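You operate a simulated robot arm through the tools that you are given. There is no shell and no other tool.

You are at the controls of a simulated robot arm. One attempt, no reset.

TASK
The PUMPS breaker has tripped: switch it back on and bring the cell back up.
Fine: isolator off, open the cabinet, breaker on, leave the others, door shut, isolator on, reset at the cabinet. Where these are worked on the way, their far stop is far enough and under half their travel is too little: main isolator.

It is judged by the outcome, as a careful person would: the job done as asked, and still so three seconds after it is handed in. It fails if anything else is knocked over, pushed out of place, dropped, spilled or broken.

THE ROBOT
A 6-joint arm with a two-finger gripper on a trunk, on a base that moves. Base frame: it is fixed to the floor where the robot stands at the start and does not move with it; the origin is under the middle of the robot, x ahead of it, y to its left, z up. Units: mm, degrees, N and s.
With the tool pointing down near the work surface it reaches from about 100 to 560 mm from the robot's upright axis, wherever it stands. Its first joint turns from -166.0 to 166.0 degrees. Places, roughly: cabinet door [3200, 2500, 800]; cabinet reset button [3200, 2100, 900]; display [3100, 1200, 1200]; drive breaker [3000, 2400, 1100]; fan breaker [3000, 2600, 1100]; main isolator [3200, 2200, 1300]; pumps breaker [3000, 2500, 1100]. Payload 1.57 kg.
The TCP is the grasp point between the finger pads, 21 mm short of the fingertips. In the tool frame z runs along the fingers and y along their closing line. The gripper opens to 70 mm; its body begins 50 mm behind the TCP.
Orientation is that of the tool frame in the base frame, as [roll, pitch, yaw] about the fixed x, y, z axes, in that order (R = Rz(yaw) Ry(pitch) Rx(roll)). With the fingers straight down and closing along the base's y, the tool's x points along the base's -x, its y along +y and its z along -z.

THE INTERFACE
- The arm moves only by the tool nudge_tool. Its argument "steps" is a list of rows, each a list of 7 numbers: the shift along the tool's x, y, z in units of 40 mm (1.0 is 40 mm), then the turn, a rotation vector about the tool's x, y, z in units of 5 degrees (1.0 is 5 degrees), then the opening, from 0 (shut) to 1 (fully open). In form: [[tx, ty, tz, ax, ay, az, grip], ...]. A call has 1 to 20 rows; each row shifts and turns the commanded pose from where the row before left it, along the tool's axes as they then stand. A call with a number of a shift or a turn outside -1 to 1 is refused whole. A row lasts 0.2 s, in which the tool goes at most 50 mm and 8.6 degrees; a call with a longer step from one row to the next is refused whole, and so is a gripper value outside its range. A pose out of reach is approached as far as the arm can. The call stops where the force on the tool passes 40 N (or 10 N more than at its start, if that is more) or the arm is blocked; 0.2 s more then pass. The fingers move at their own pace (about 155.5 mm/s each) and stop on an object; they squeeze with about 30 N. The grip force told is the motor's: it shows also when the fingers shut on nothing. Time passes only in rows, and 0.2 s behind the last, so rows that do not move let the fingers close. It gives the time, the measured TCP pose, the force on the tool (base axes), the opening and the grip force at its end, in the units of the frame above (readings bear some noise), with the torque about the TCP (base axes, N m) and any sound that the robot's microphone picked up, and new pictures: "pictures" is both (left out), scene, wrist or none.
- Cameras (640 x 400 px; columns grow to the right, rows downward): "scene" is now at [27.5, 156, 1503.2]; the picture's right is [0.01, -1.00, 0.00], its down [-0.56, -0.01, -0.83] and it looks along [0.83, 0.01, -0.56] (base axes); focal length 263 px, centre (320, 200). "wrist" rides on the gripper at [79, 4, -81] in the tool frame; the picture's right is [-0.05, 1.00, 0.00], its down [-0.67, -0.04, -0.74] and it looks along [-0.74, -0.04, 0.67] (tool axes); focal length 256 px, centre (320, 200). There is no depth. A picture from a camera that has moved, and an enlarged one, comes with that camera's place and axes in the base frame and with its lens.
- base_move(legs): drives the robot by 1 to 6 legs, each [ahead, left, turn to the left] in mm, mm and degrees, along the robot's own axes; the way and the turn of a leg run together, so that a leg with both is an arc; at most 1500 mm and 180 degrees a leg. The arm and the cameras ride along, it lands a little off, and it stops where it bumps. It gives what a move gives, and a new picture of the scene camera.
- head_to(pan, tilt): turns the head with the scene camera to pan (to the left, within 155 degrees either way) and tilt (down, from -29 to 69), counted from straight ahead of the robot. It gives what a move gives, and a new picture of the scene camera.
- zoom(camera, box): a new picture of the part [left, top, right, bottom] of that camera's present view, enlarged. The clock stands still meanwhile.
- finish_job(): hands the job in; it is judged then, once.

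Nothing tells you exact positions but the pictures and the camera data. Unless the task says otherwise, let go and move clear before handing in.

The tools are called after "Call:" by a JSON object that holds its "method" and its "body". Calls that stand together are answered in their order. nudge_tool: Moves the arm, as the interface text tells. Its arguments: {"type":"object","properties":{"steps":{"type":"array","items":{"type":"array","items":{"type":"number"}}},"pictures":{"type":"string","enum":["both","scene","wrist","none"]}},"required":["steps"]} The other tools are called the same way: base_move (legs) drives the base; head_to (pan, tilt) turns the head that bears the scene camera; zoom (camera, box) takes an enlarged picture of a part of a camera's view; finish_job () hands the job in.

At the start:

```text
t: 0.0
tool_pos: [389.2, -8.5, 1150.2]
tcp_rot: [-180.0, 0.0, 179.9]
contact_force: [-0.6, 0.0, 0.1]
ft_torque: [-0.01, -0.01, -0.01]
grip_width: 70.2
finger_force: 0.0
robot x, y, heading: [1.2, 1.2, 0.1]
head pan, tilt (commanded): [0.6, 34.2]
```

scene: 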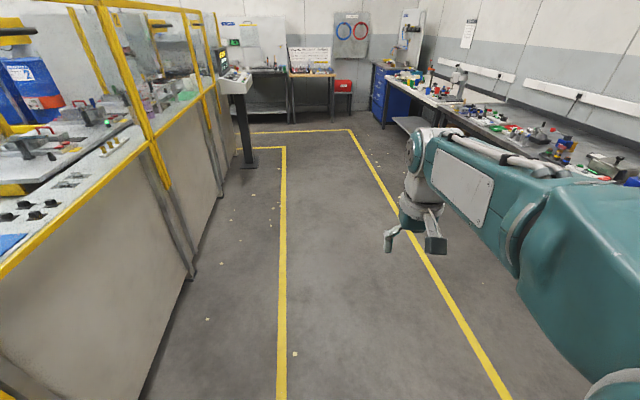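
wrist: 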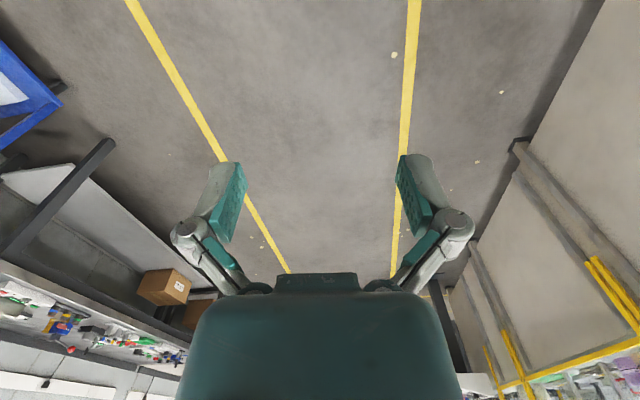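

I see a shop floor with a fenced cell to my left and a bench to the right; the cabinet should be ahead and to the left around (3200, 2400). I will look around with the head first.

Call:
{"method": "head_to", "body": {"pan": 38, "tilt": 10}}

Call:
{"method": "head_to", "body": {"pan": 5, "tilt": 15}}

```text
t: 1.0
tool_pos: [389.6, -8.8, 1152.2]
tcp_rot: [-179.9, 0.0, 180.0]
contact_force: [-0.3, -0.3, -0.6]
ft_torque: [-0.02, 0.0, 0.04]
grip_width: 69.8
finger_force: 0.1
robot x, y, heading: [2.6, 0.4, 0.1]
head pan, tilt (commanded): [38.0, 10.0]
camera scene: at [12.3, 212.2, 1542.0], right [0.61, -0.79, 0.0], down [-0.14, -0.11, -0.98], along [0.78, 0.61, -0.18], focal length 263 px, centre (320, 200)
```

scene: 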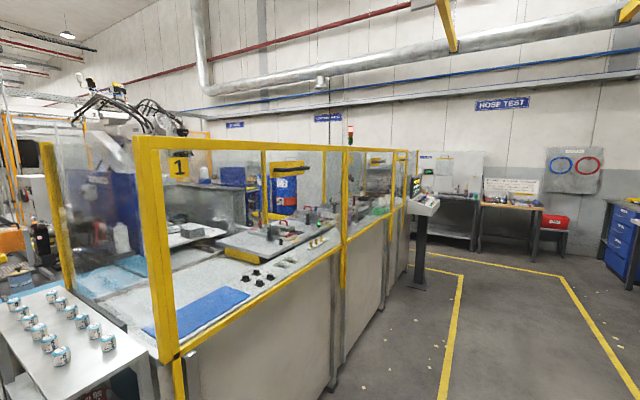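

```text
t: 2.0
tool_pos: [389.0, -9.7, 1151.4]
tcp_rot: [180.0, 0.1, 179.9]
contact_force: [0.0, 0.1, 0.1]
ft_torque: [-0.01, 0.01, -0.01]
grip_width: 69.9
finger_force: 0.2
robot x, y, heading: [-0.5, -1.5, 0.1]
head pan, tilt (commanded): [5.0, 15.0]
camera scene: at [32.1, 163.2, 1533.9], right [0.09, -1.0, 0.0], down [-0.26, -0.02, -0.97], along [0.96, 0.08, -0.26], focal length 263 px, centre (320, 200)
```

scene: 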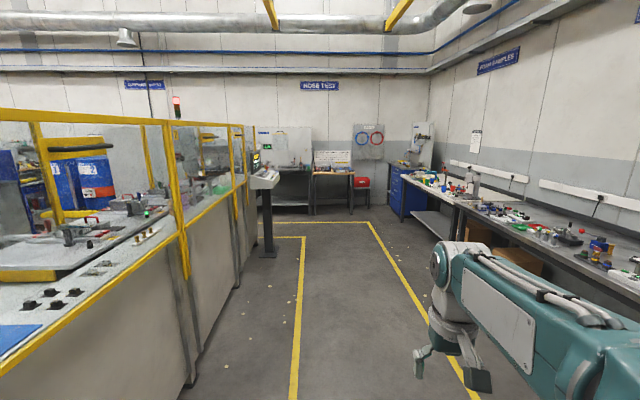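

The cabinet is hidden behind the fenced cell, apparently facing away (+x), past the display pedestal at about (2970, 1070). I drive ahead down the corridor and look left.

Call:
{"method": "base_move", "body": {"legs": [[1500, 0, 0], [1000, -50, 0]]}}

Call:
{"method": "head_to", "body": {"pan": 50, "tilt": 15}}

```text
t: 14.4
tool_pos: [2933.5, -29.0, 1150.7]
tcp_rot: [-179.9, 0.0, -177.5]
contact_force: [0.6, 0.5, -0.4]
ft_torque: [-0.01, 0.0, 0.0]
grip_width: 69.6
finger_force: 0.1
robot x, y, heading: [2542.4, -37.0, 2.3]
head pan, tilt (commanded): [5.0, 15.0]
camera scene: at [2569.5, 128.6, 1533.9], right [0.13, -0.99, 0.0], down [-0.26, -0.03, -0.97], along [0.96, 0.12, -0.26], focal length 263 px, centre (320, 200)
```

scene: 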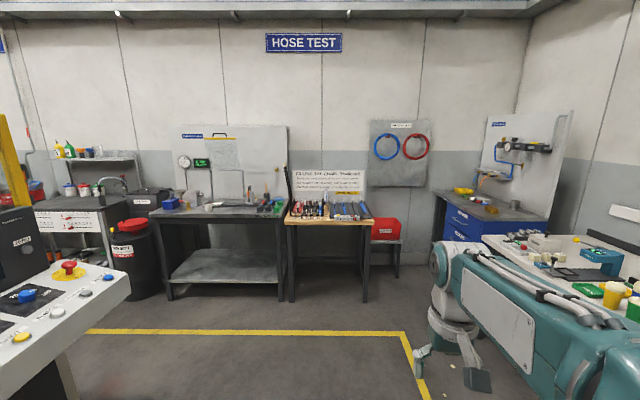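

```text
t: 15.6
tool_pos: [2933.6, -28.3, 1151.7]
tcp_rot: [-179.9, 0.0, -177.5]
contact_force: [-0.2, -0.8, 0.1]
ft_torque: [0.0, 0.03, 0.01]
grip_width: 70.1
finger_force: 0.0
robot x, y, heading: [2545.5, -34.7, 2.2]
head pan, tilt (commanded): [50.0, 15.0]
camera scene: at [2533.8, 190.5, 1533.9], right [0.79, -0.61, 0.0], down [-0.16, -0.21, -0.97], along [0.59, 0.76, -0.26], focal length 263 px, centre (320, 200)
```

scene: 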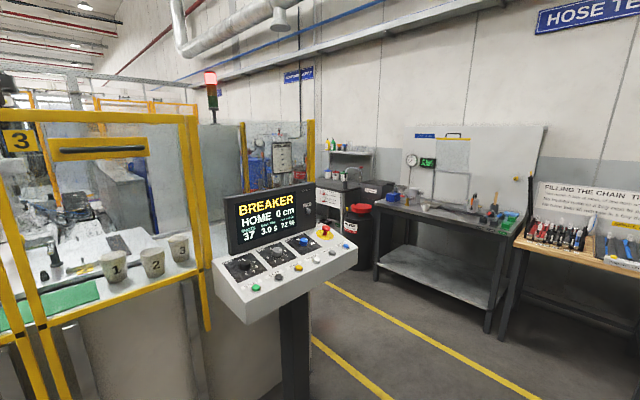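

The console stands at about x 2820–3340, y≥950, and there is a passage about 1.2 m wide between the cabinet front and the tables at x≈4500. I turn around here to face −x, back up to x≈3900, then slide toward the cabinet.

Call:
{"method": "base_move", "body": {"legs": [[0, 0, 178], [-1350, 0, 0]]}}

Call:
{"method": "head_to", "body": {"pan": -60, "tilt": 15}}

```text
t: 29.5
tool_pos: [3502.7, -30.9, 1150.3]
tcp_rot: [-179.9, 0.0, -0.1]
contact_force: [0.8, -0.1, 0.7]
ft_torque: [0.04, 0.02, -0.06]
grip_width: 70.1
finger_force: 0.1
robot x, y, heading: [3890.6, -44.7, 179.9]
head pan, tilt (commanded): [50.0, 15.0]
camera scene: at [3888.3, -267.4, 1533.9], right [-0.76, 0.64, 0.0], down [0.17, 0.2, -0.97], along [-0.62, -0.74, -0.26], focal length 263 px, centre (320, 200)
```

scene: 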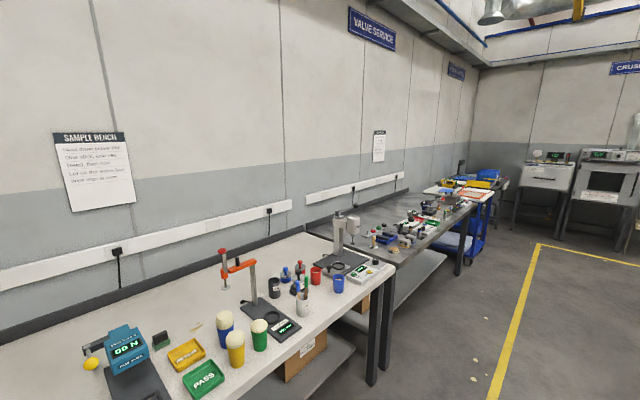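

```text
t: 31.4
tool_pos: [3503.0, -31.6, 1150.5]
tcp_rot: [180.0, 0.0, -0.1]
contact_force: [0.5, 0.0, 0.6]
ft_torque: [0.0, 0.01, 0.0]
grip_width: 69.7
finger_force: 0.0
robot x, y, heading: [3893.4, -41.1, 179.9]
head pan, tilt (commanded): [-60.0, 15.0]
camera scene: at [3901.9, -115.0, 1534.0], right [0.87, 0.5, 0.0], down [0.13, -0.22, -0.97], along [-0.48, 0.84, -0.26], focal length 263 px, centre (320, 200)
```

scene: 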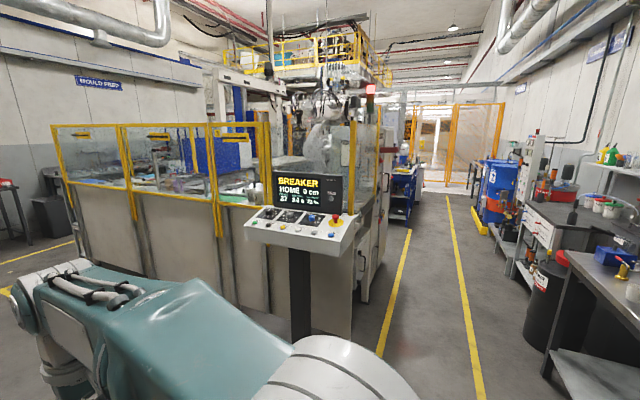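

I can see the cabinet at the end of the cell facing the aisle. I slide right (toward +y) and look at it.

Call:
{"method": "base_move", "body": {"legs": [[0, -1400, 0]]}}

Call:
{"method": "head_to", "body": {"pan": -50, "tilt": 15}}

```text
t: 38.5
tool_pos: [3496.9, 1378.7, 1151.7]
tcp_rot: [-179.9, 0.0, 0.6]
contact_force: [0.6, -0.3, 0.9]
ft_torque: [0.01, 0.01, 0.0]
grip_width: 70.0
finger_force: 0.1
robot x, y, heading: [3885.4, 1372.7, -179.4]
head pan, tilt (commanded): [-60.0, 15.0]
camera scene: at [3897.1, 1299.8, 1533.9], right [0.86, 0.51, 0.0], down [0.13, -0.22, -0.97], along [-0.49, 0.83, -0.26], focal length 263 px, centre (320, 200)
```

scene: 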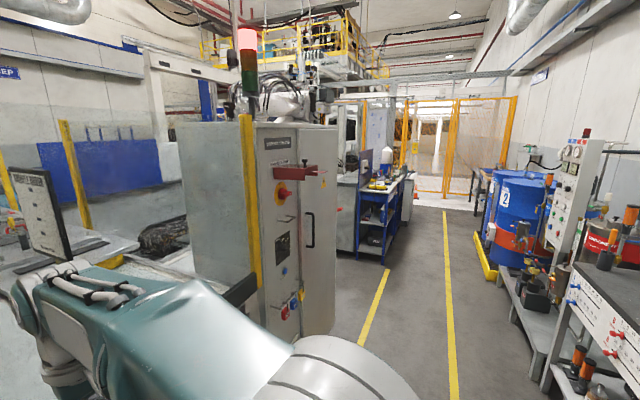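

```text
t: 39.2
tool_pos: [3496.6, 1379.0, 1150.8]
tcp_rot: [180.0, 0.0, 0.6]
contact_force: [0.3, 0.2, -0.1]
ft_torque: [0.0, -0.02, -0.02]
grip_width: 69.9
finger_force: 0.1
robot x, y, heading: [3887.4, 1375.3, -179.3]
head pan, tilt (commanded): [-50.0, 15.0]
camera scene: at [3883.9, 1291.5, 1534.0], right [0.76, 0.65, 0.0], down [0.17, -0.2, -0.97], along [-0.63, 0.73, -0.26], focal length 263 px, centre (320, 200)
```

scene: 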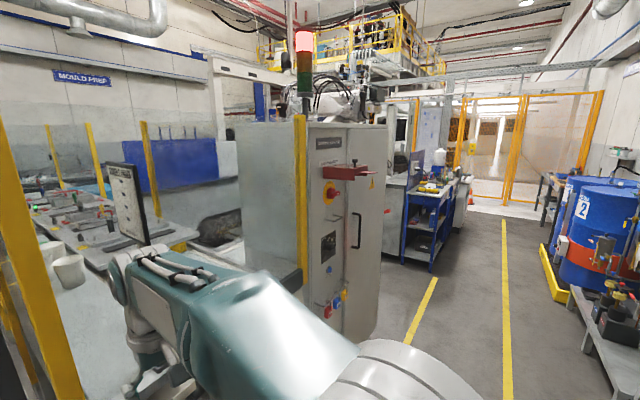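

Call:
{"method": "zoom", "body": {"camera": "scene", "box": [290, 120, 410, 340]}}

```text
1.82 times, centred on (350, 230) of scene
camera zoom: at [3883.9, 1291.5, 1534.0], right [0.76, 0.65, 0.0], down [0.17, -0.2, -0.97], along [-0.63, 0.73, -0.26], focal length 478 px, centre (266, 146)
```

zoom: 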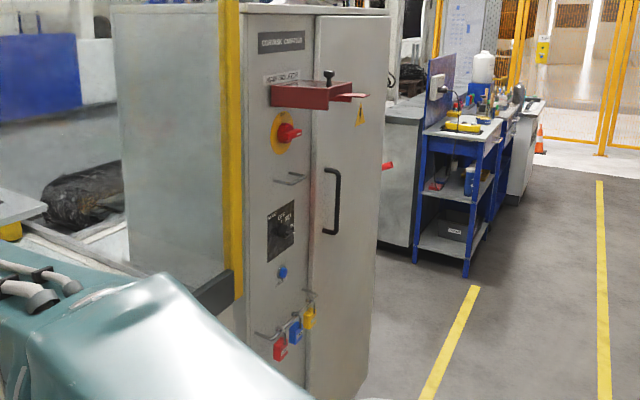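

The cabinet shows a side strip with the red/yellow isolator, a selector, a blue reset button and padlocks, and a door with a vertical bar handle hinged on its far (+y) side. I move further along to look square on.

Call:
{"method": "base_move", "body": {"legs": [[0, -700, 0]]}}

Call:
{"method": "head_to", "body": {"pan": -15, "tilt": 20}}

```text
t: 43.0
tool_pos: [3492.7, 2068.5, 1151.2]
tcp_rot: [-179.9, 0.0, 0.1]
contact_force: [-0.5, 0.4, 0.8]
ft_torque: [0.01, 0.02, 0.04]
grip_width: 70.0
finger_force: 0.0
robot x, y, heading: [3881.2, 2059.4, -179.8]
head pan, tilt (commanded): [-50.0, 15.0]
camera scene: at [3879.2, 1976.2, 1533.9], right [0.77, 0.64, 0.0], down [0.17, -0.2, -0.97], along [-0.62, 0.74, -0.26], focal length 263 px, centre (320, 200)
```

scene: 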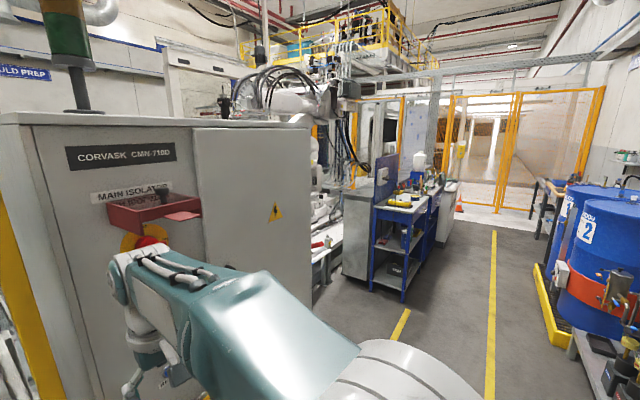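

```text
t: 44.0
tool_pos: [3493.8, 2070.4, 1151.6]
tcp_rot: [-180.0, 0.0, 0.1]
contact_force: [0.4, 1.0, 0.1]
ft_torque: [0.0, -0.01, 0.0]
grip_width: 70.2
finger_force: 0.1
robot x, y, heading: [3885.1, 2061.6, -180.3]
head pan, tilt (commanded): [-15.0, 20.0]
camera scene: at [3849.3, 1931.2, 1525.8], right [0.26, 0.97, 0.0], down [0.33, -0.09, -0.94], along [-0.91, 0.24, -0.34], focal length 263 px, centre (320, 200)
```

scene: 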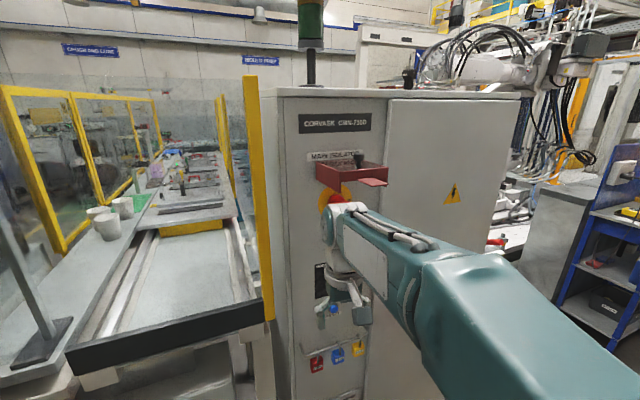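

Call:
{"method": "zoom", "body": {"camera": "scene", "box": [260, 90, 420, 220]}}

Call:
{"method": "zoom", "body": {"camera": "scene", "box": [270, 240, 430, 400]}}

```text
3.08 times, centred on (340, 155) of scene
camera zoom: at [3849.3, 1931.2, 1525.8], right [0.26, 0.97, 0.0], down [0.33, -0.09, -0.94], along [-0.91, 0.24, -0.34], focal length 808 px, centre (258, 338)
```

zoom: 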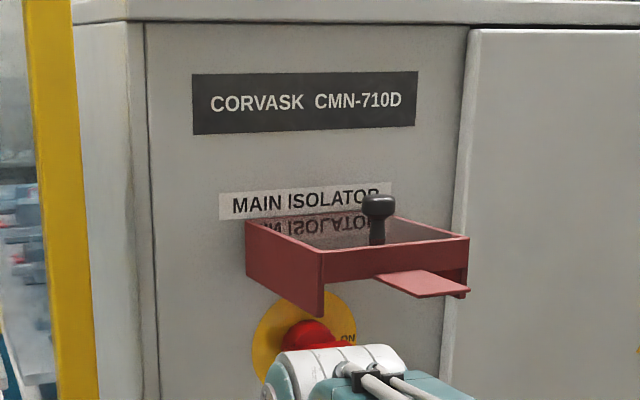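

```text
2.50 times, centred on (350, 320) of scene
camera zoom: at [3849.3, 1931.2, 1525.8], right [0.26, 0.97, 0.0], down [0.33, -0.09, -0.94], along [-0.91, 0.24, -0.34], focal length 656 px, centre (245, -100)
```

zoom: 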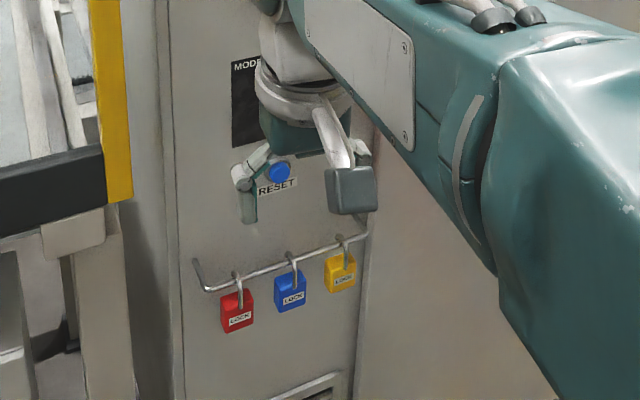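

A red tray-like guard with a black knob sits directly above the isolator; the arm hides part of the panel. I shift right to get a clear view of the whole panel.

Call:
{"method": "base_move", "body": {"legs": [[0, -420, 0]]}}

Call:
{"method": "head_to", "body": {"pan": 12, "tilt": 28}}

```text
t: 46.6
tool_pos: [3491.9, 2491.7, 1151.0]
tcp_rot: [-179.7, -0.1, 0.3]
contact_force: [0.3, 0.0, 0.8]
ft_torque: [0.05, -0.04, 0.02]
grip_width: 70.1
finger_force: 0.1
robot x, y, heading: [3879.6, 2487.9, -179.8]
head pan, tilt (commanded): [-15.0, 20.0]
camera scene: at [3848.8, 2350.7, 1525.3], right [0.26, 0.97, 0.0], down [0.33, -0.08, -0.94], along [-0.91, 0.24, -0.34], focal length 263 px, centre (320, 200)
```

scene: 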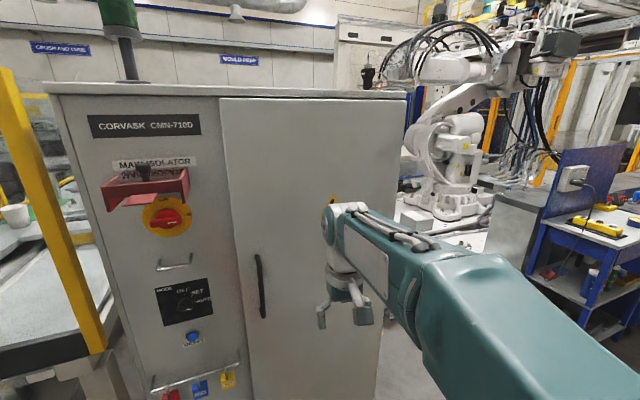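

```text
t: 47.5
tool_pos: [3492.9, 2497.6, 1150.6]
tcp_rot: [179.9, 0.0, 0.1]
contact_force: [-0.6, 0.4, -0.6]
ft_torque: [-0.04, 0.02, -0.04]
grip_width: 70.0
finger_force: 0.0
robot x, y, heading: [3882.6, 2486.3, -179.7]
head pan, tilt (commanded): [12.0, 28.0]
camera scene: at [3849.7, 2314.8, 1513.0], right [-0.21, 0.98, 0.0], down [0.46, 0.1, -0.88], along [-0.86, -0.19, -0.47], focal length 263 px, centre (320, 200)
```

scene: 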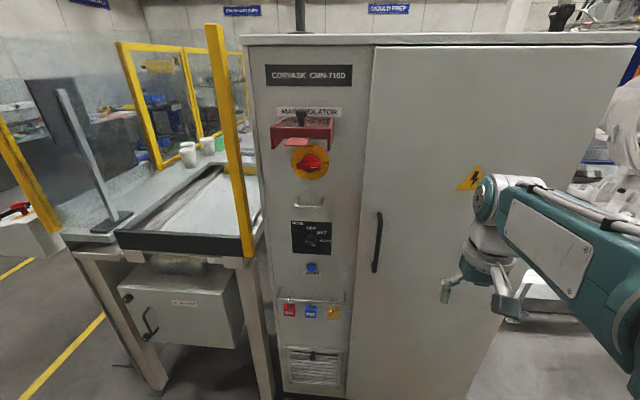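

Call:
{"method": "zoom", "body": {"camera": "scene", "box": [250, 90, 370, 190]}}

Call:
{"method": "zoom", "body": {"camera": "scene", "box": [260, 180, 400, 290]}}

Call:
{"method": "zoom", "body": {"camera": "scene", "box": [260, 280, 400, 400]}}

```text
4.00 times, centred on (310, 140) of scene
camera zoom: at [3849.7, 2314.8, 1513.0], right [-0.21, 0.98, 0.0], down [0.46, 0.1, -0.88], along [-0.86, -0.19, -0.47], focal length 1050 px, centre (360, 440)
```

zoom: 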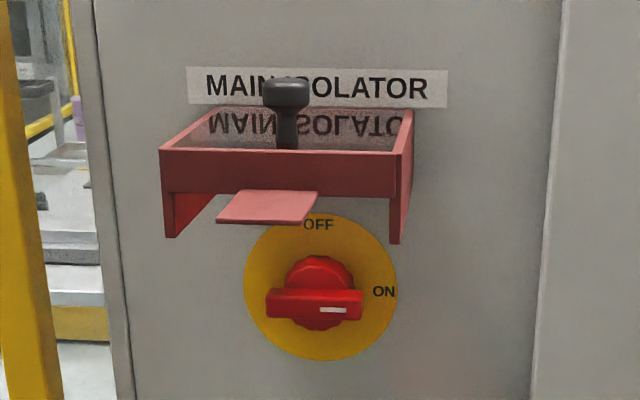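

```text
3.64 times, centred on (330, 235) of scene
camera zoom: at [3849.7, 2314.8, 1513.0], right [-0.21, 0.98, 0.0], down [0.46, 0.1, -0.88], along [-0.86, -0.19, -0.47], focal length 955 px, centre (284, 73)
```

zoom: 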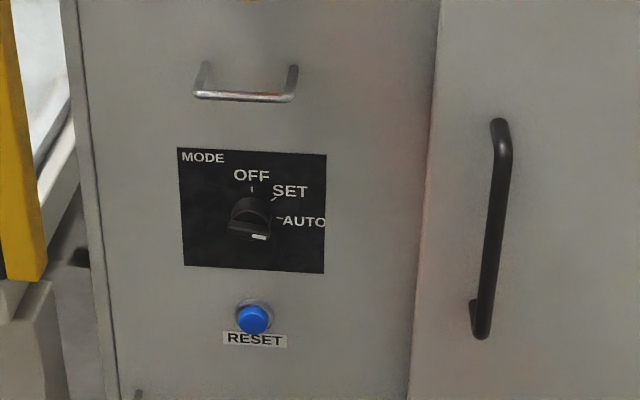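

```text
3.33 times, centred on (330, 340) of scene
camera zoom: at [3849.7, 2314.8, 1513.0], right [-0.21, 0.98, 0.0], down [0.46, 0.1, -0.88], along [-0.86, -0.19, -0.47], focal length 875 px, centre (287, -267)
```

zoom: 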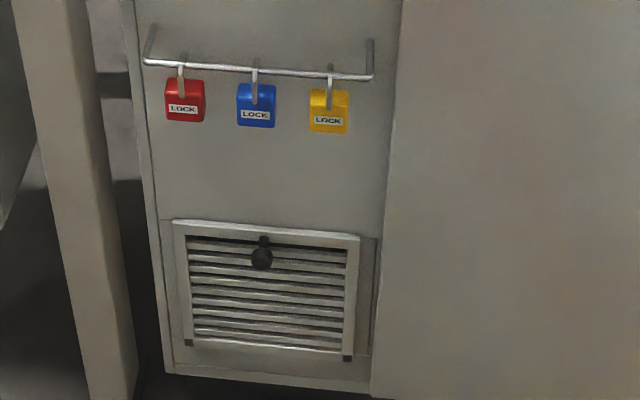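

The panel face is at about x=3216, with the isolator at (3245, 2152, 1279) pointing ON, under a flipped‑up red guard protruding about 120 mm. The bar handle is near y≈2340, z 970–1170, and the door hinge near y≈2740. I first pitch the tool to horizontal here in the open, with the wrist camera underneath.

Call:
{"method": "nudge_tool", "body": {"steps": [[-0.8, 0, 0, 0, 0, 0, 1], [-0.8, 0, 0, 0, 0, 0, 1], [0, 0, 0, 0, -1, 0, 1], [0, 0, 0, 0, -1, 0, 1], [0, 0, 0, 0, -1, 0, 1], [0, 0, 0, 0, -1, 0, 1], [0, 0, 0, 0, -1, 0, 1], [0, 0, 0, 0, -1, 0, 1], [0, 0, 0, 0, -1, 0, 1], [0, 0, 0, 0, -1, 0, 1], [0, 0, 0, 0, -1, 0, 1]]}}

```text
t: 49.9
tool_pos: [3428.3, 2494.7, 1150.9]
tcp_rot: [180.0, 45.1, 0.2]
contact_force: [-0.1, -0.4, -0.6]
ft_torque: [0.0, -0.03, 0.02]
grip_width: 69.9
finger_force: 0.1
robot x, y, heading: [3881.4, 2486.6, -179.8]
head pan, tilt (commanded): [12.0, 28.0]
camera scene: at [3850.0, 2313.5, 1512.9], right [-0.21, 0.98, 0.0], down [0.46, 0.1, -0.88], along [-0.86, -0.19, -0.47], focal length 263 px, centre (320, 200)
camera wrist: at [3542.1, 2491.8, 1152.4], right [-0.03, -1.0, 0.04], down [0.06, 0.04, 1.0], along [-1.0, 0.04, 0.06], focal length 256 px, centre (320, 200)
```

scene: 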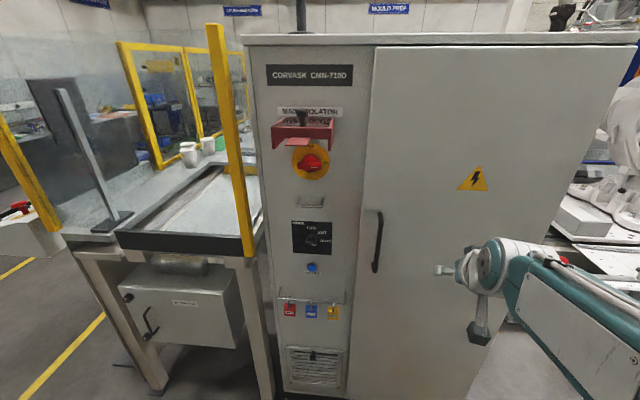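
wrist: 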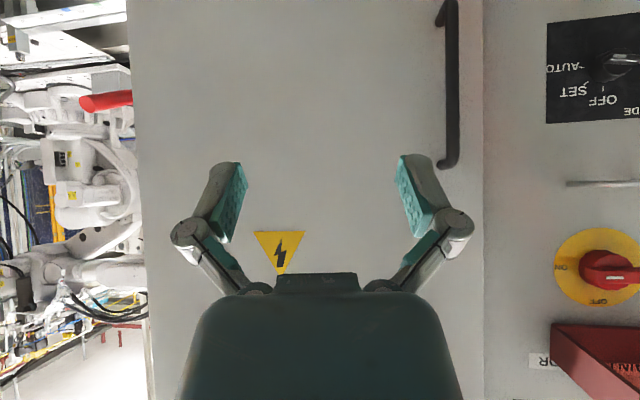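

The tool is at 45°, all clear. I continue to horizontal.

Call:
{"method": "nudge_tool", "body": {"steps": [[0, 0, 0, 0, -1, 0, 1], [0, 0, 0, 0, -1, 0, 1], [0, 0, 0, 0, -1, 0, 1], [0, 0, 0, 0, -1, 0, 1], [0, 0, 0, 0, -1, 0, 1], [0, 0, 0, 0, -1, 0, 1], [0, 0, 0, 0, -1, 0, 1], [0, 0, 0, 0, -1, 0, 1], [0, 0, 0, 0, -1, 0, 1]]}}

```text
t: 51.9
tool_pos: [3431.0, 2490.6, 1150.6]
tcp_rot: [172.2, 79.0, -4.5]
contact_force: [0.7, 0.4, 0.8]
ft_torque: [-0.02, -0.01, 0.03]
grip_width: 70.2
finger_force: 0.0
out of reach, approached as far as the arm can: row 4, 5, 6, 9
robot x, y, heading: [3881.8, 2485.4, -179.9]
head pan, tilt (commanded): [12.0, 28.0]
camera scene: at [3850.1, 2313.5, 1512.9], right [-0.21, 0.98, 0.0], down [0.46, 0.1, -0.88], along [-0.86, -0.19, -0.47], focal length 263 px, centre (320, 200)
camera wrist: at [3524.5, 2489.5, 1089.4], right [0.05, -1.0, 0.08], down [0.6, 0.09, 0.79], along [-0.8, 0.01, 0.6], focal length 256 px, centre (320, 200)
```

scene: 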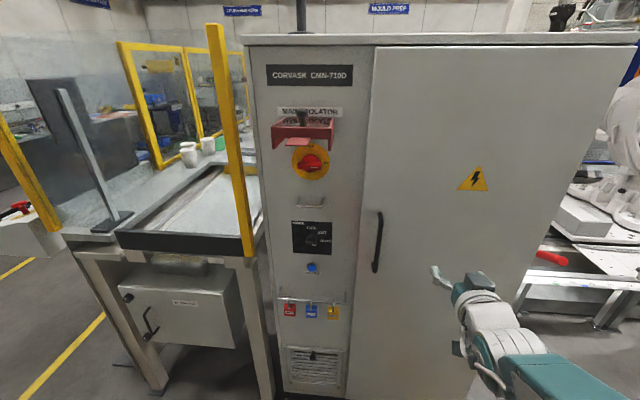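
wrist: 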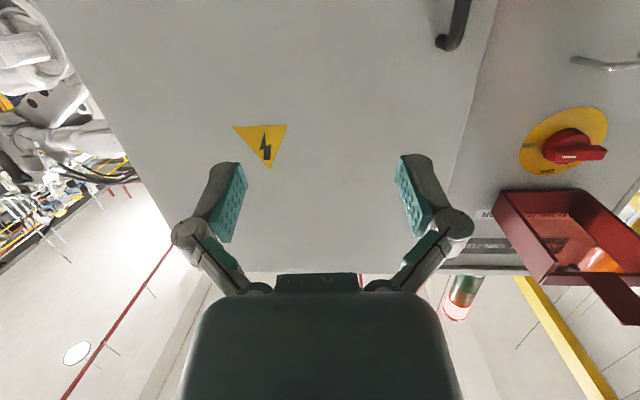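

The horizontal pose was slightly out of reach this close in; I extend forward and up a little to see whether the pose becomes reachable.

Call:
{"method": "nudge_tool", "body": {"steps": [[0, 0, 1, 0, 0, 0, 1], [-1, 0, 0, 0, 0, 0, 1], [-1, 0, 0, 0, 0, 0, 1], [0, 0, 0.5, 0, 0, 0, 1], [0, 0, 0, 0, 0, 0, 1]]}}

```text
t: 53.1
tool_pos: [3357.3, 2497.5, 1216.7]
tcp_rot: [172.7, 79.0, -4.4]
contact_force: [0.3, -0.5, -0.1]
ft_torque: [0.03, 0.01, 0.01]
grip_width: 70.0
finger_force: 0.1
out of reach, approached as far as the arm can: row 1
robot x, y, heading: [3883.3, 2485.8, -180.0]
head pan, tilt (commanded): [12.0, 28.0]
camera scene: at [3849.8, 2313.5, 1512.9], right [-0.21, 0.98, 0.0], down [0.46, 0.1, -0.88], along [-0.86, -0.19, -0.47], focal length 263 px, centre (320, 200)
camera wrist: at [3451.6, 2495.6, 1155.0], right [0.04, -1.0, 0.08], down [0.6, 0.09, 0.79], along [-0.8, 0.01, 0.6], focal length 256 px, centre (320, 200)
```

scene: 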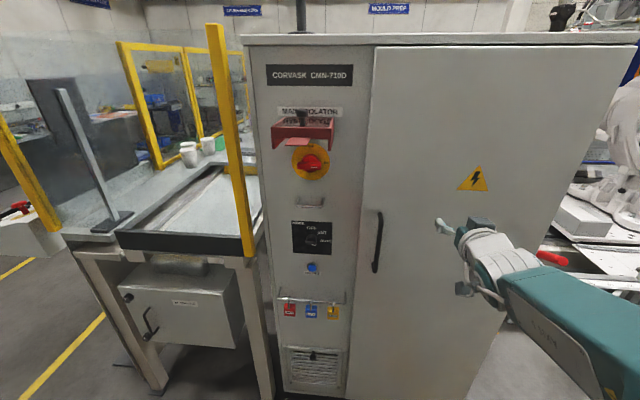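
wrist: 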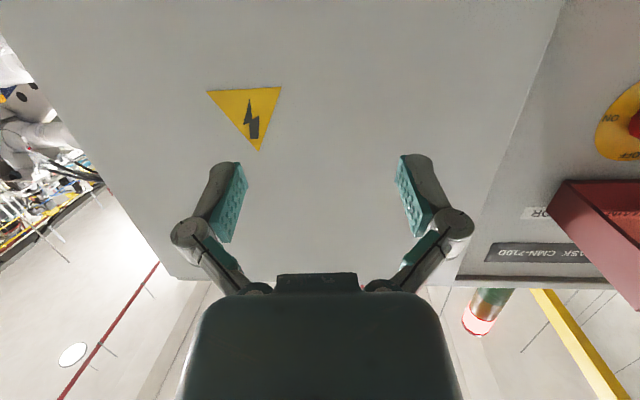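

The command re-synced to the reached pose; now I finish the pitch to horizontal and fix the small yaw/roll error while rising.

Call:
{"method": "nudge_tool", "body": {"steps": [[-0.5, 0, 0, 0.3, -0.8, -0.14, 1], [-0.5, 0, 0, 0.3, -0.8, -0.14, 1], [0, 0, 0, 0, -0.6, 0, 1], [0, 0, 0, 0, 0, 0, 1]]}}

```text
t: 54.1
tool_pos: [3352.9, 2520.3, 1259.3]
tcp_rot: [-82.1, 89.7, 98.4]
contact_force: [0.0, -0.1, -0.2]
ft_torque: [-0.06, -0.05, 0.03]
grip_width: 69.9
finger_force: 0.0
out of reach, approached as far as the arm can: row 2, 3
robot x, y, heading: [3881.8, 2484.2, -179.8]
head pan, tilt (commanded): [12.0, 28.0]
camera scene: at [3849.8, 2313.6, 1512.9], right [-0.21, 0.98, 0.0], down [0.46, 0.1, -0.88], along [-0.86, -0.19, -0.47], focal length 263 px, centre (320, 200)
camera wrist: at [3434.5, 2516.8, 1180.6], right [0.01, -1.0, 0.05], down [0.75, 0.04, 0.67], along [-0.67, 0.03, 0.74], focal length 256 px, centre (320, 200)
```

scene: 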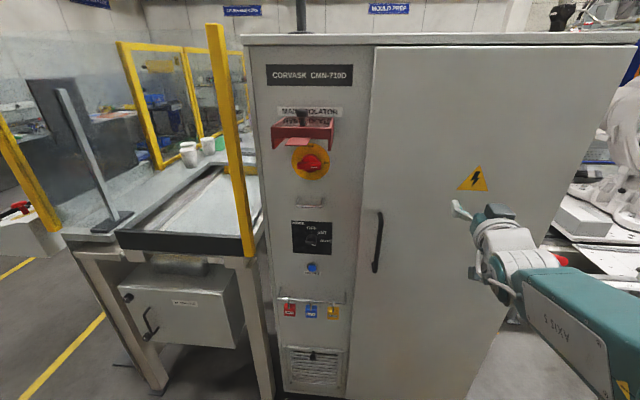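
wrist: 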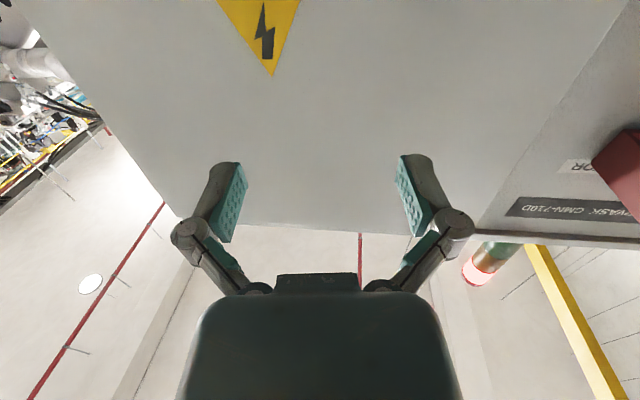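

The tool is now horizontal (camera beneath). I slide the base left so the gripper comes in front of the isolator, staying below the guard and clear of the panel.

Call:
{"method": "base_move", "body": {"legs": [[0, 350, 0]]}}

Call:
{"method": "head_to", "body": {"pan": -15, "tilt": 20}}

```text
t: 56.4
tool_pos: [3355.7, 2170.3, 1259.0]
tcp_rot: [-91.3, 89.8, 89.7]
contact_force: [0.0, -0.7, 0.5]
ft_torque: [0.01, -0.01, -0.02]
grip_width: 70.0
finger_force: 0.1
robot x, y, heading: [3882.9, 2140.9, -179.4]
head pan, tilt (commanded): [12.0, 28.0]
camera scene: at [3853.7, 1968.8, 1513.3], right [-0.22, 0.98, 0.0], down [0.46, 0.1, -0.88], along [-0.86, -0.19, -0.47], focal length 263 px, centre (320, 200)
```

scene: 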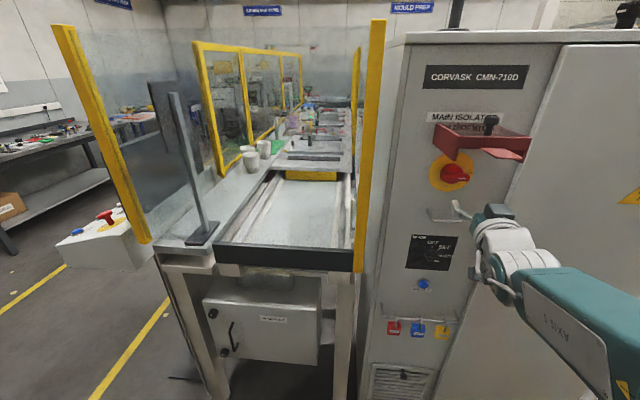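

```text
t: 57.3
tool_pos: [3357.5, 2166.3, 1258.1]
tcp_rot: [-91.0, 89.7, 90.0]
contact_force: [0.1, -0.1, -0.5]
ft_torque: [0.01, 0.0, 0.0]
grip_width: 70.0
finger_force: 0.0
robot x, y, heading: [3884.8, 2138.8, -179.3]
head pan, tilt (commanded): [-15.0, 20.0]
camera scene: at [3852.5, 2007.9, 1525.8], right [0.25, 0.97, 0.0], down [0.33, -0.08, -0.94], along [-0.91, 0.23, -0.34], focal length 263 px, centre (320, 200)
```

scene: 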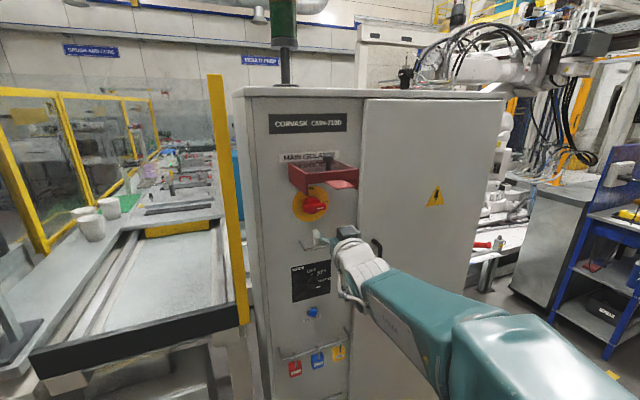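

Call:
{"method": "zoom", "body": {"camera": "scene", "box": [260, 140, 400, 270]}}

Call:
{"method": "zoom", "body": {"camera": "wrist", "box": [0, 0, 640, 400]}}

```text
3.08 times, centred on (330, 205) of scene
camera zoom: at [3852.5, 2007.9, 1525.8], right [0.25, 0.97, 0.0], down [0.33, -0.08, -0.94], along [-0.91, 0.23, -0.34], focal length 808 px, centre (289, 185)
```

zoom: 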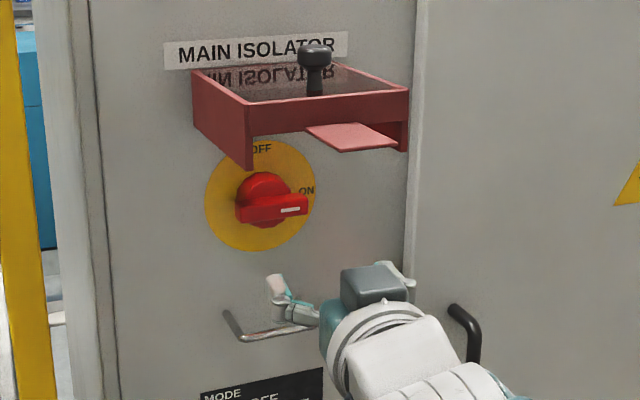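

```text
1.00 times, centred on (320, 200) of wrist (not enlarged: the box is as wide or as high as the picture)
camera zoom: at [3436.8, 2164.2, 1180.6], right [0.02, -1.0, 0.05], down [0.74, 0.04, 0.67], along [-0.67, 0.02, 0.74], focal length 256 px, centre (320, 200)
```

zoom: 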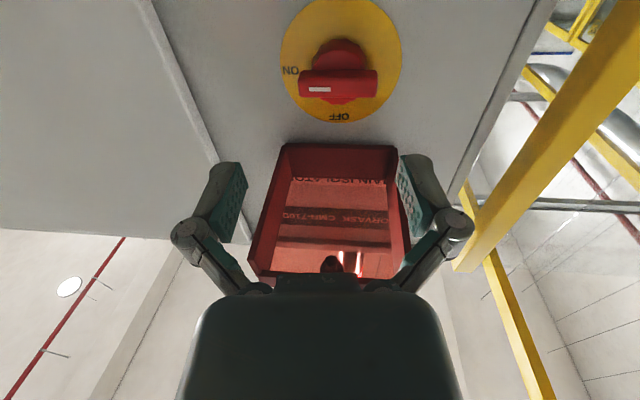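

The isolator axis is at about (3204, 2146, 1274) and its bar handle front at x≈3240; guard side walls bottom out near z≈1345. I narrow the fingers and roll the gripper +90° so the fingers straddle the horizontal bar, camera on the left.

Call:
{"method": "nudge_tool", "body": {"steps": [[0, 0, 0, 0, 0, 1, 0.65], [0, 0, 0, 0, 0, 1, 0.65], [0, 0, 0, 0, 0, 1, 0.65], [0, 0, 0, 0, 0, 1, 0.65], [0, 0, 0, 0, 0, 1, 0.65], [0, 0, 0, 0, 0, 1, 0.65], [0, 0, 0, 0, 0, 1, 0.65], [0, 0, 0, 0, 0, 1, 0.65], [0, 0, 0, 0, 0, 1, 0.65], [0, 0, 0, 0, 0, 1, 0.65], [0, 0, 0, 0, 0, 1, 0.65], [0, 0, 0, 0, 0, 1, 0.65], [0, 0, 0, 0, 0, 1, 0.65], [0, 0, 0, 0, 0, 1, 0.65], [0, 0, 0, 0, 0, 1, 0.65], [0, 0, 0, 0, 0, 1, 0.65], [0, 0, 0, 0, 0, 1, 0.65], [0, 0, 0, 0, 0, 1, 0.65]]}}

```text
t: 61.1
tool_pos: [3356.1, 2168.1, 1259.0]
tcp_rot: [90.0, 0.2, -89.1]
contact_force: [-0.2, -0.3, 0.0]
ft_torque: [-0.02, -0.03, -0.02]
grip_width: 45.5
finger_force: 0.1
robot x, y, heading: [3883.5, 2139.7, -179.2]
head pan, tilt (commanded): [-15.0, 20.0]
camera scene: at [3852.5, 2008.1, 1525.8], right [0.25, 0.97, 0.0], down [0.33, -0.08, -0.94], along [-0.91, 0.23, -0.34], focal length 263 px, centre (320, 200)
camera wrist: at [3438.4, 2089.3, 1264.2], right [0.0, 0.05, 1.0], down [0.73, 0.68, -0.03], along [-0.68, 0.73, -0.04], focal length 256 px, centre (320, 200)
```

scene: 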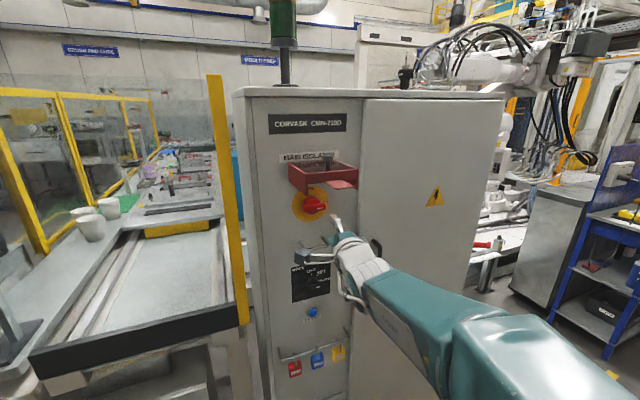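
wrist: 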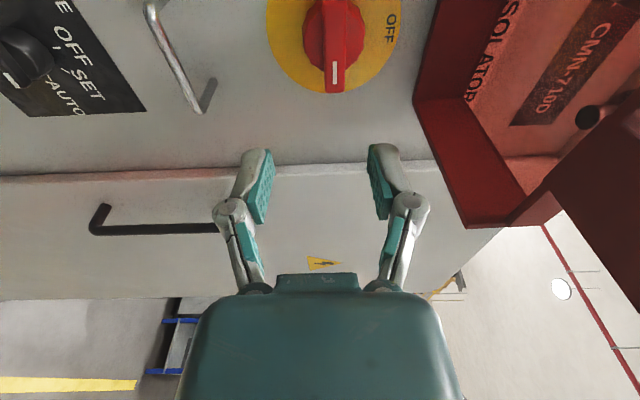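

The roll worked and the handle lines up: bar centre at about y=2146, z=1272. I shift laterally and up, then come partway forward to check alignment.

Call:
{"method": "nudge_tool", "body": {"steps": [[0.55, 0.34, 0, 0, 0, 0, 0.65], [0, 0, 0.7, -0.1, 0, 0, 0.65], [0, 0, 0.7, -0.08, 0, 0, 0.65], [0, 0, 0, 0, 0, 0, 0.65]]}}

Call:
{"method": "zoom", "body": {"camera": "scene", "box": [270, 150, 390, 250]}}

```text
t: 62.1
tool_pos: [3302.5, 2164.4, 1278.8]
tcp_rot: [89.2, 0.4, -88.7]
contact_force: [0.7, -0.4, -0.1]
ft_torque: [0.0, 0.0, -0.02]
grip_width: 45.6
finger_force: 0.0
out of reach, approached as far as the arm can: row 1, 2
robot x, y, heading: [3883.5, 2137.8, -179.4]
head pan, tilt (commanded): [-15.0, 20.0]
camera scene: at [3852.2, 2008.3, 1525.8], right [0.25, 0.97, 0.0], down [0.33, -0.08, -0.94], along [-0.91, 0.23, -0.34], focal length 263 px, centre (320, 200)
camera wrist: at [3385.5, 2087.1, 1283.7], right [0.01, 0.05, 1.0], down [0.73, 0.68, -0.04], along [-0.69, 0.73, -0.03], focal length 256 px, centre (320, 200)
```

scene: 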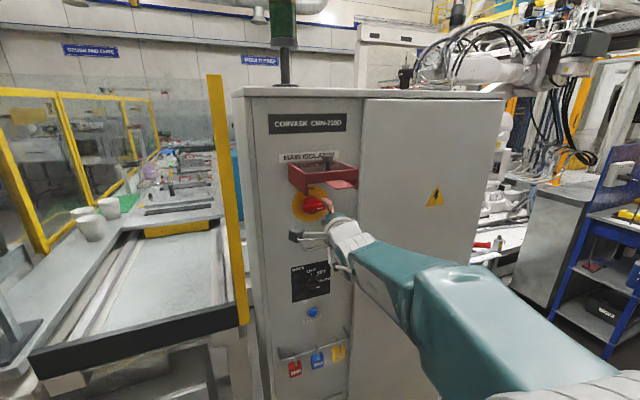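
wrist: 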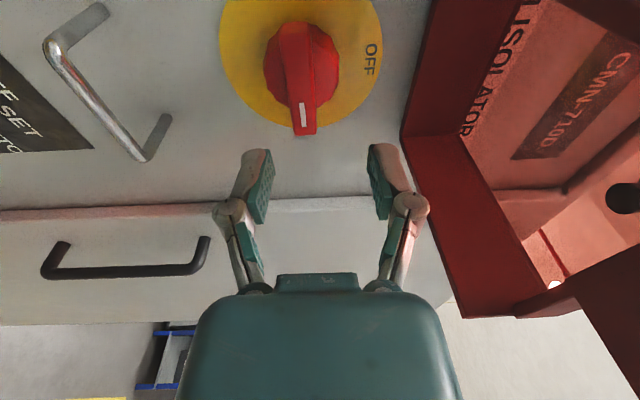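

```text
4.00 times, centred on (330, 200) of scene
camera zoom: at [3852.2, 2008.3, 1525.8], right [0.25, 0.97, 0.0], down [0.33, -0.08, -0.94], along [-0.91, 0.23, -0.34], focal length 1050 px, centre (280, 200)
```

zoom: 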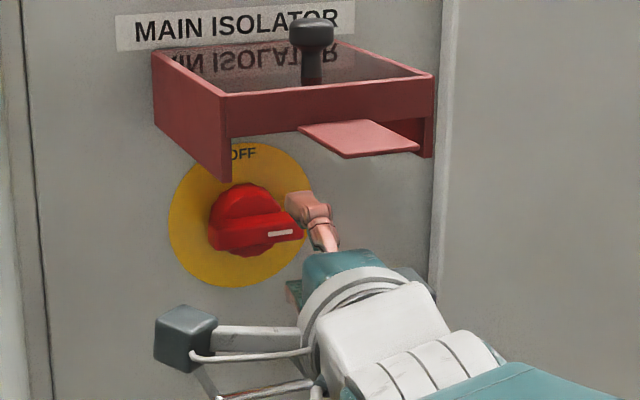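

The handle bar is dead ahead but I'm about 18 mm too far to the right and 7 mm high. I try small lateral steps.

Call:
{"method": "nudge_tool", "body": {"steps": [[0.15, 0, 0, 0, 0, 0, 0.65], [0.15, -0.08, 0, 0, 0, 0, 0.65], [0.15, -0.08, 0, 0, 0, 0, 0.65], [0, 0, 0, 0, 0, 0, 0.65]], "pictures": "wrist"}}

```text
t: 63.1
tool_pos: [3303.7, 2164.8, 1276.4]
tcp_rot: [89.3, 0.4, -88.6]
contact_force: [0.2, 0.1, -0.3]
ft_torque: [0.02, 0.02, 0.03]
grip_width: 45.5
finger_force: 0.1
out of reach, approached as far as the arm can: row 1, 2, 3
robot x, y, heading: [3884.7, 2140.5, -179.1]
head pan, tilt (commanded): [-15.0, 20.0]
camera wrist: at [3386.0, 2087.2, 1279.5], right [0.01, 0.05, 1.0], down [0.73, 0.69, -0.04], along [-0.69, 0.73, -0.03], focal length 256 px, centre (320, 200)
```

wrist: 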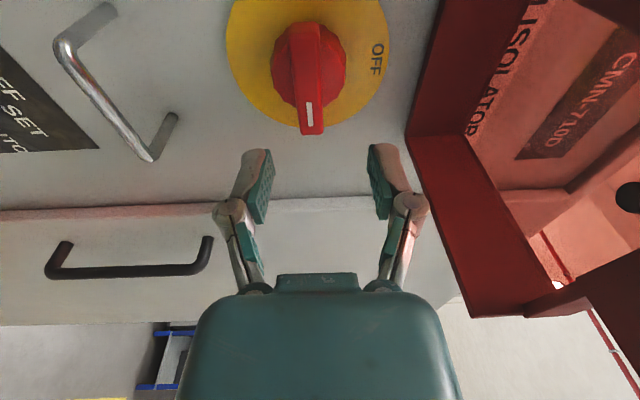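

Leftward arm motion is limited in this wrist posture, so I use the base to shift left by the missing 18 mm.

Call:
{"method": "base_move", "body": {"legs": [[0, 18, 0]]}}

Call:
{"method": "zoom", "body": {"camera": "wrist", "box": [160, 0, 480, 200]}}

```text
t: 63.9
tool_pos: [3302.6, 2159.7, 1275.6]
tcp_rot: [89.2, 0.0, -88.7]
contact_force: [-0.4, 0.9, 0.3]
ft_torque: [0.02, 0.01, 0.09]
grip_width: 45.4
finger_force: 0.2
robot x, y, heading: [3884.0, 2124.9, -179.4]
head pan, tilt (commanded): [-15.0, 20.0]
camera scene: at [3852.3, 1998.1, 1526.2], right [0.25, 0.97, 0.0], down [0.33, -0.09, -0.94], along [-0.91, 0.23, -0.34], focal length 263 px, centre (320, 200)
```

scene: 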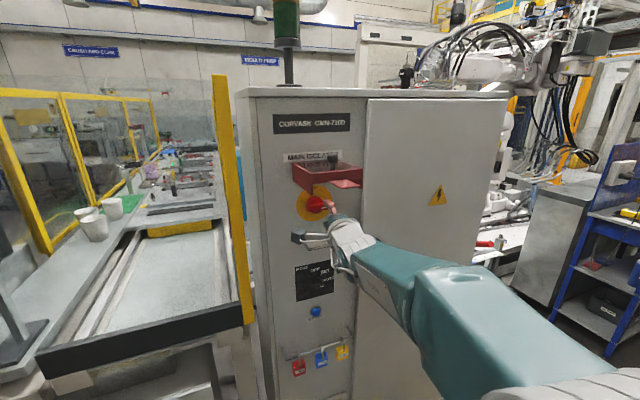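

```text
2.00 times, centred on (320, 100) of wrist
camera zoom: at [3385.7, 2080.8, 1279.7], right [0.01, 0.05, 1.0], down [0.73, 0.68, -0.05], along [-0.68, 0.73, -0.03], focal length 512 px, centre (320, 400)
```

zoom: 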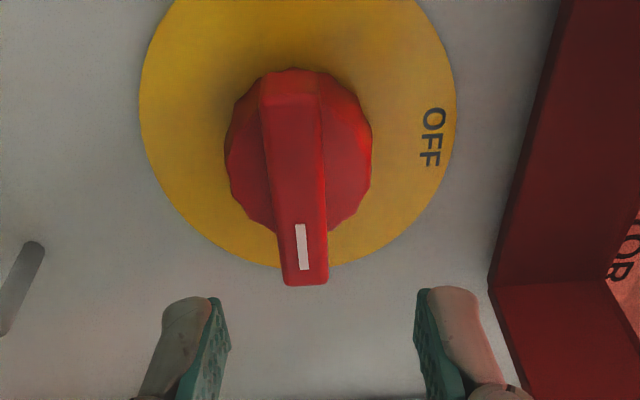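

Call:
{"method": "base_move", "body": {"legs": [[0, 16, 0]]}}

Call:
{"method": "zoom", "body": {"camera": "wrist", "box": [160, 0, 480, 200]}}

```text
t: 64.7
tool_pos: [3302.1, 2156.2, 1275.9]
tcp_rot: [89.3, -0.3, -89.0]
contact_force: [0.0, 0.2, -0.2]
ft_torque: [-0.01, 0.03, 0.07]
grip_width: 45.6
finger_force: 0.0
robot x, y, heading: [3886.7, 2110.3, -179.1]
head pan, tilt (commanded): [-15.0, 20.0]
camera scene: at [3852.3, 1989.1, 1526.4], right [0.25, 0.97, 0.0], down [0.33, -0.09, -0.94], along [-0.91, 0.23, -0.34], focal length 263 px, centre (320, 200)
```

scene: 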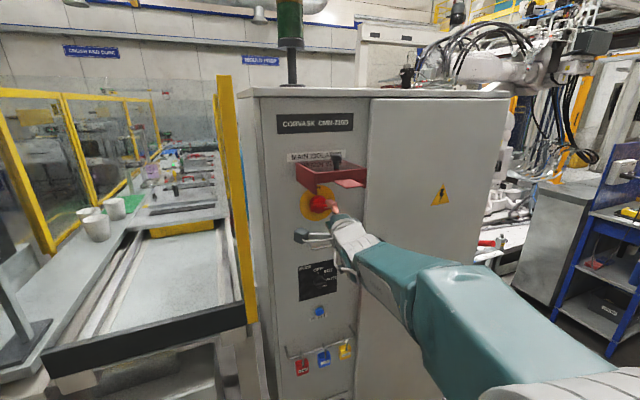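

```text
2.00 times, centred on (320, 100) of wrist
camera zoom: at [3385.3, 2077.3, 1279.6], right [0.01, 0.06, 1.0], down [0.73, 0.68, -0.05], along [-0.68, 0.73, -0.04], focal length 512 px, centre (320, 400)
```

zoom: 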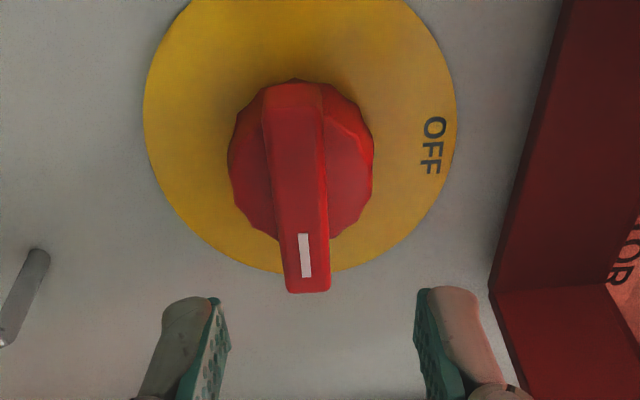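

The tool moved less than the base did; I let it settle with a null step and re-read the pose.

Call:
{"method": "nudge_tool", "body": {"steps": [[0, 0, 0, 0, 0, 0, 0.65], [0, 0, 0, 0, 0, 0, 0.65]], "pictures": "both"}}

```text
t: 65.2
tool_pos: [3302.6, 2148.2, 1275.8]
tcp_rot: [89.4, 0.0, -88.9]
contact_force: [-0.4, 0.2, 0.3]
ft_torque: [0.03, 0.0, 0.05]
grip_width: 45.6
finger_force: 0.1
robot x, y, heading: [3883.8, 2110.0, -179.6]
head pan, tilt (commanded): [-15.0, 20.0]
camera scene: at [3852.5, 1976.6, 1525.5], right [0.25, 0.97, 0.0], down [0.33, -0.08, -0.94], along [-0.91, 0.23, -0.34], focal length 263 px, centre (320, 200)
camera wrist: at [3385.4, 2069.1, 1279.5], right [0.01, 0.05, 1.0], down [0.73, 0.68, -0.04], along [-0.68, 0.73, -0.03], focal length 256 px, centre (320, 200)
```

scene: 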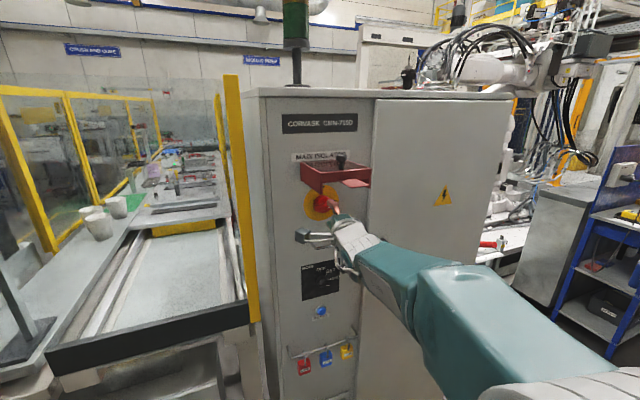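
wrist: 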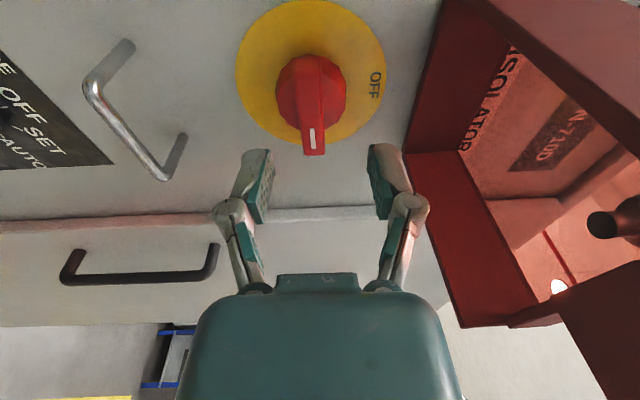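

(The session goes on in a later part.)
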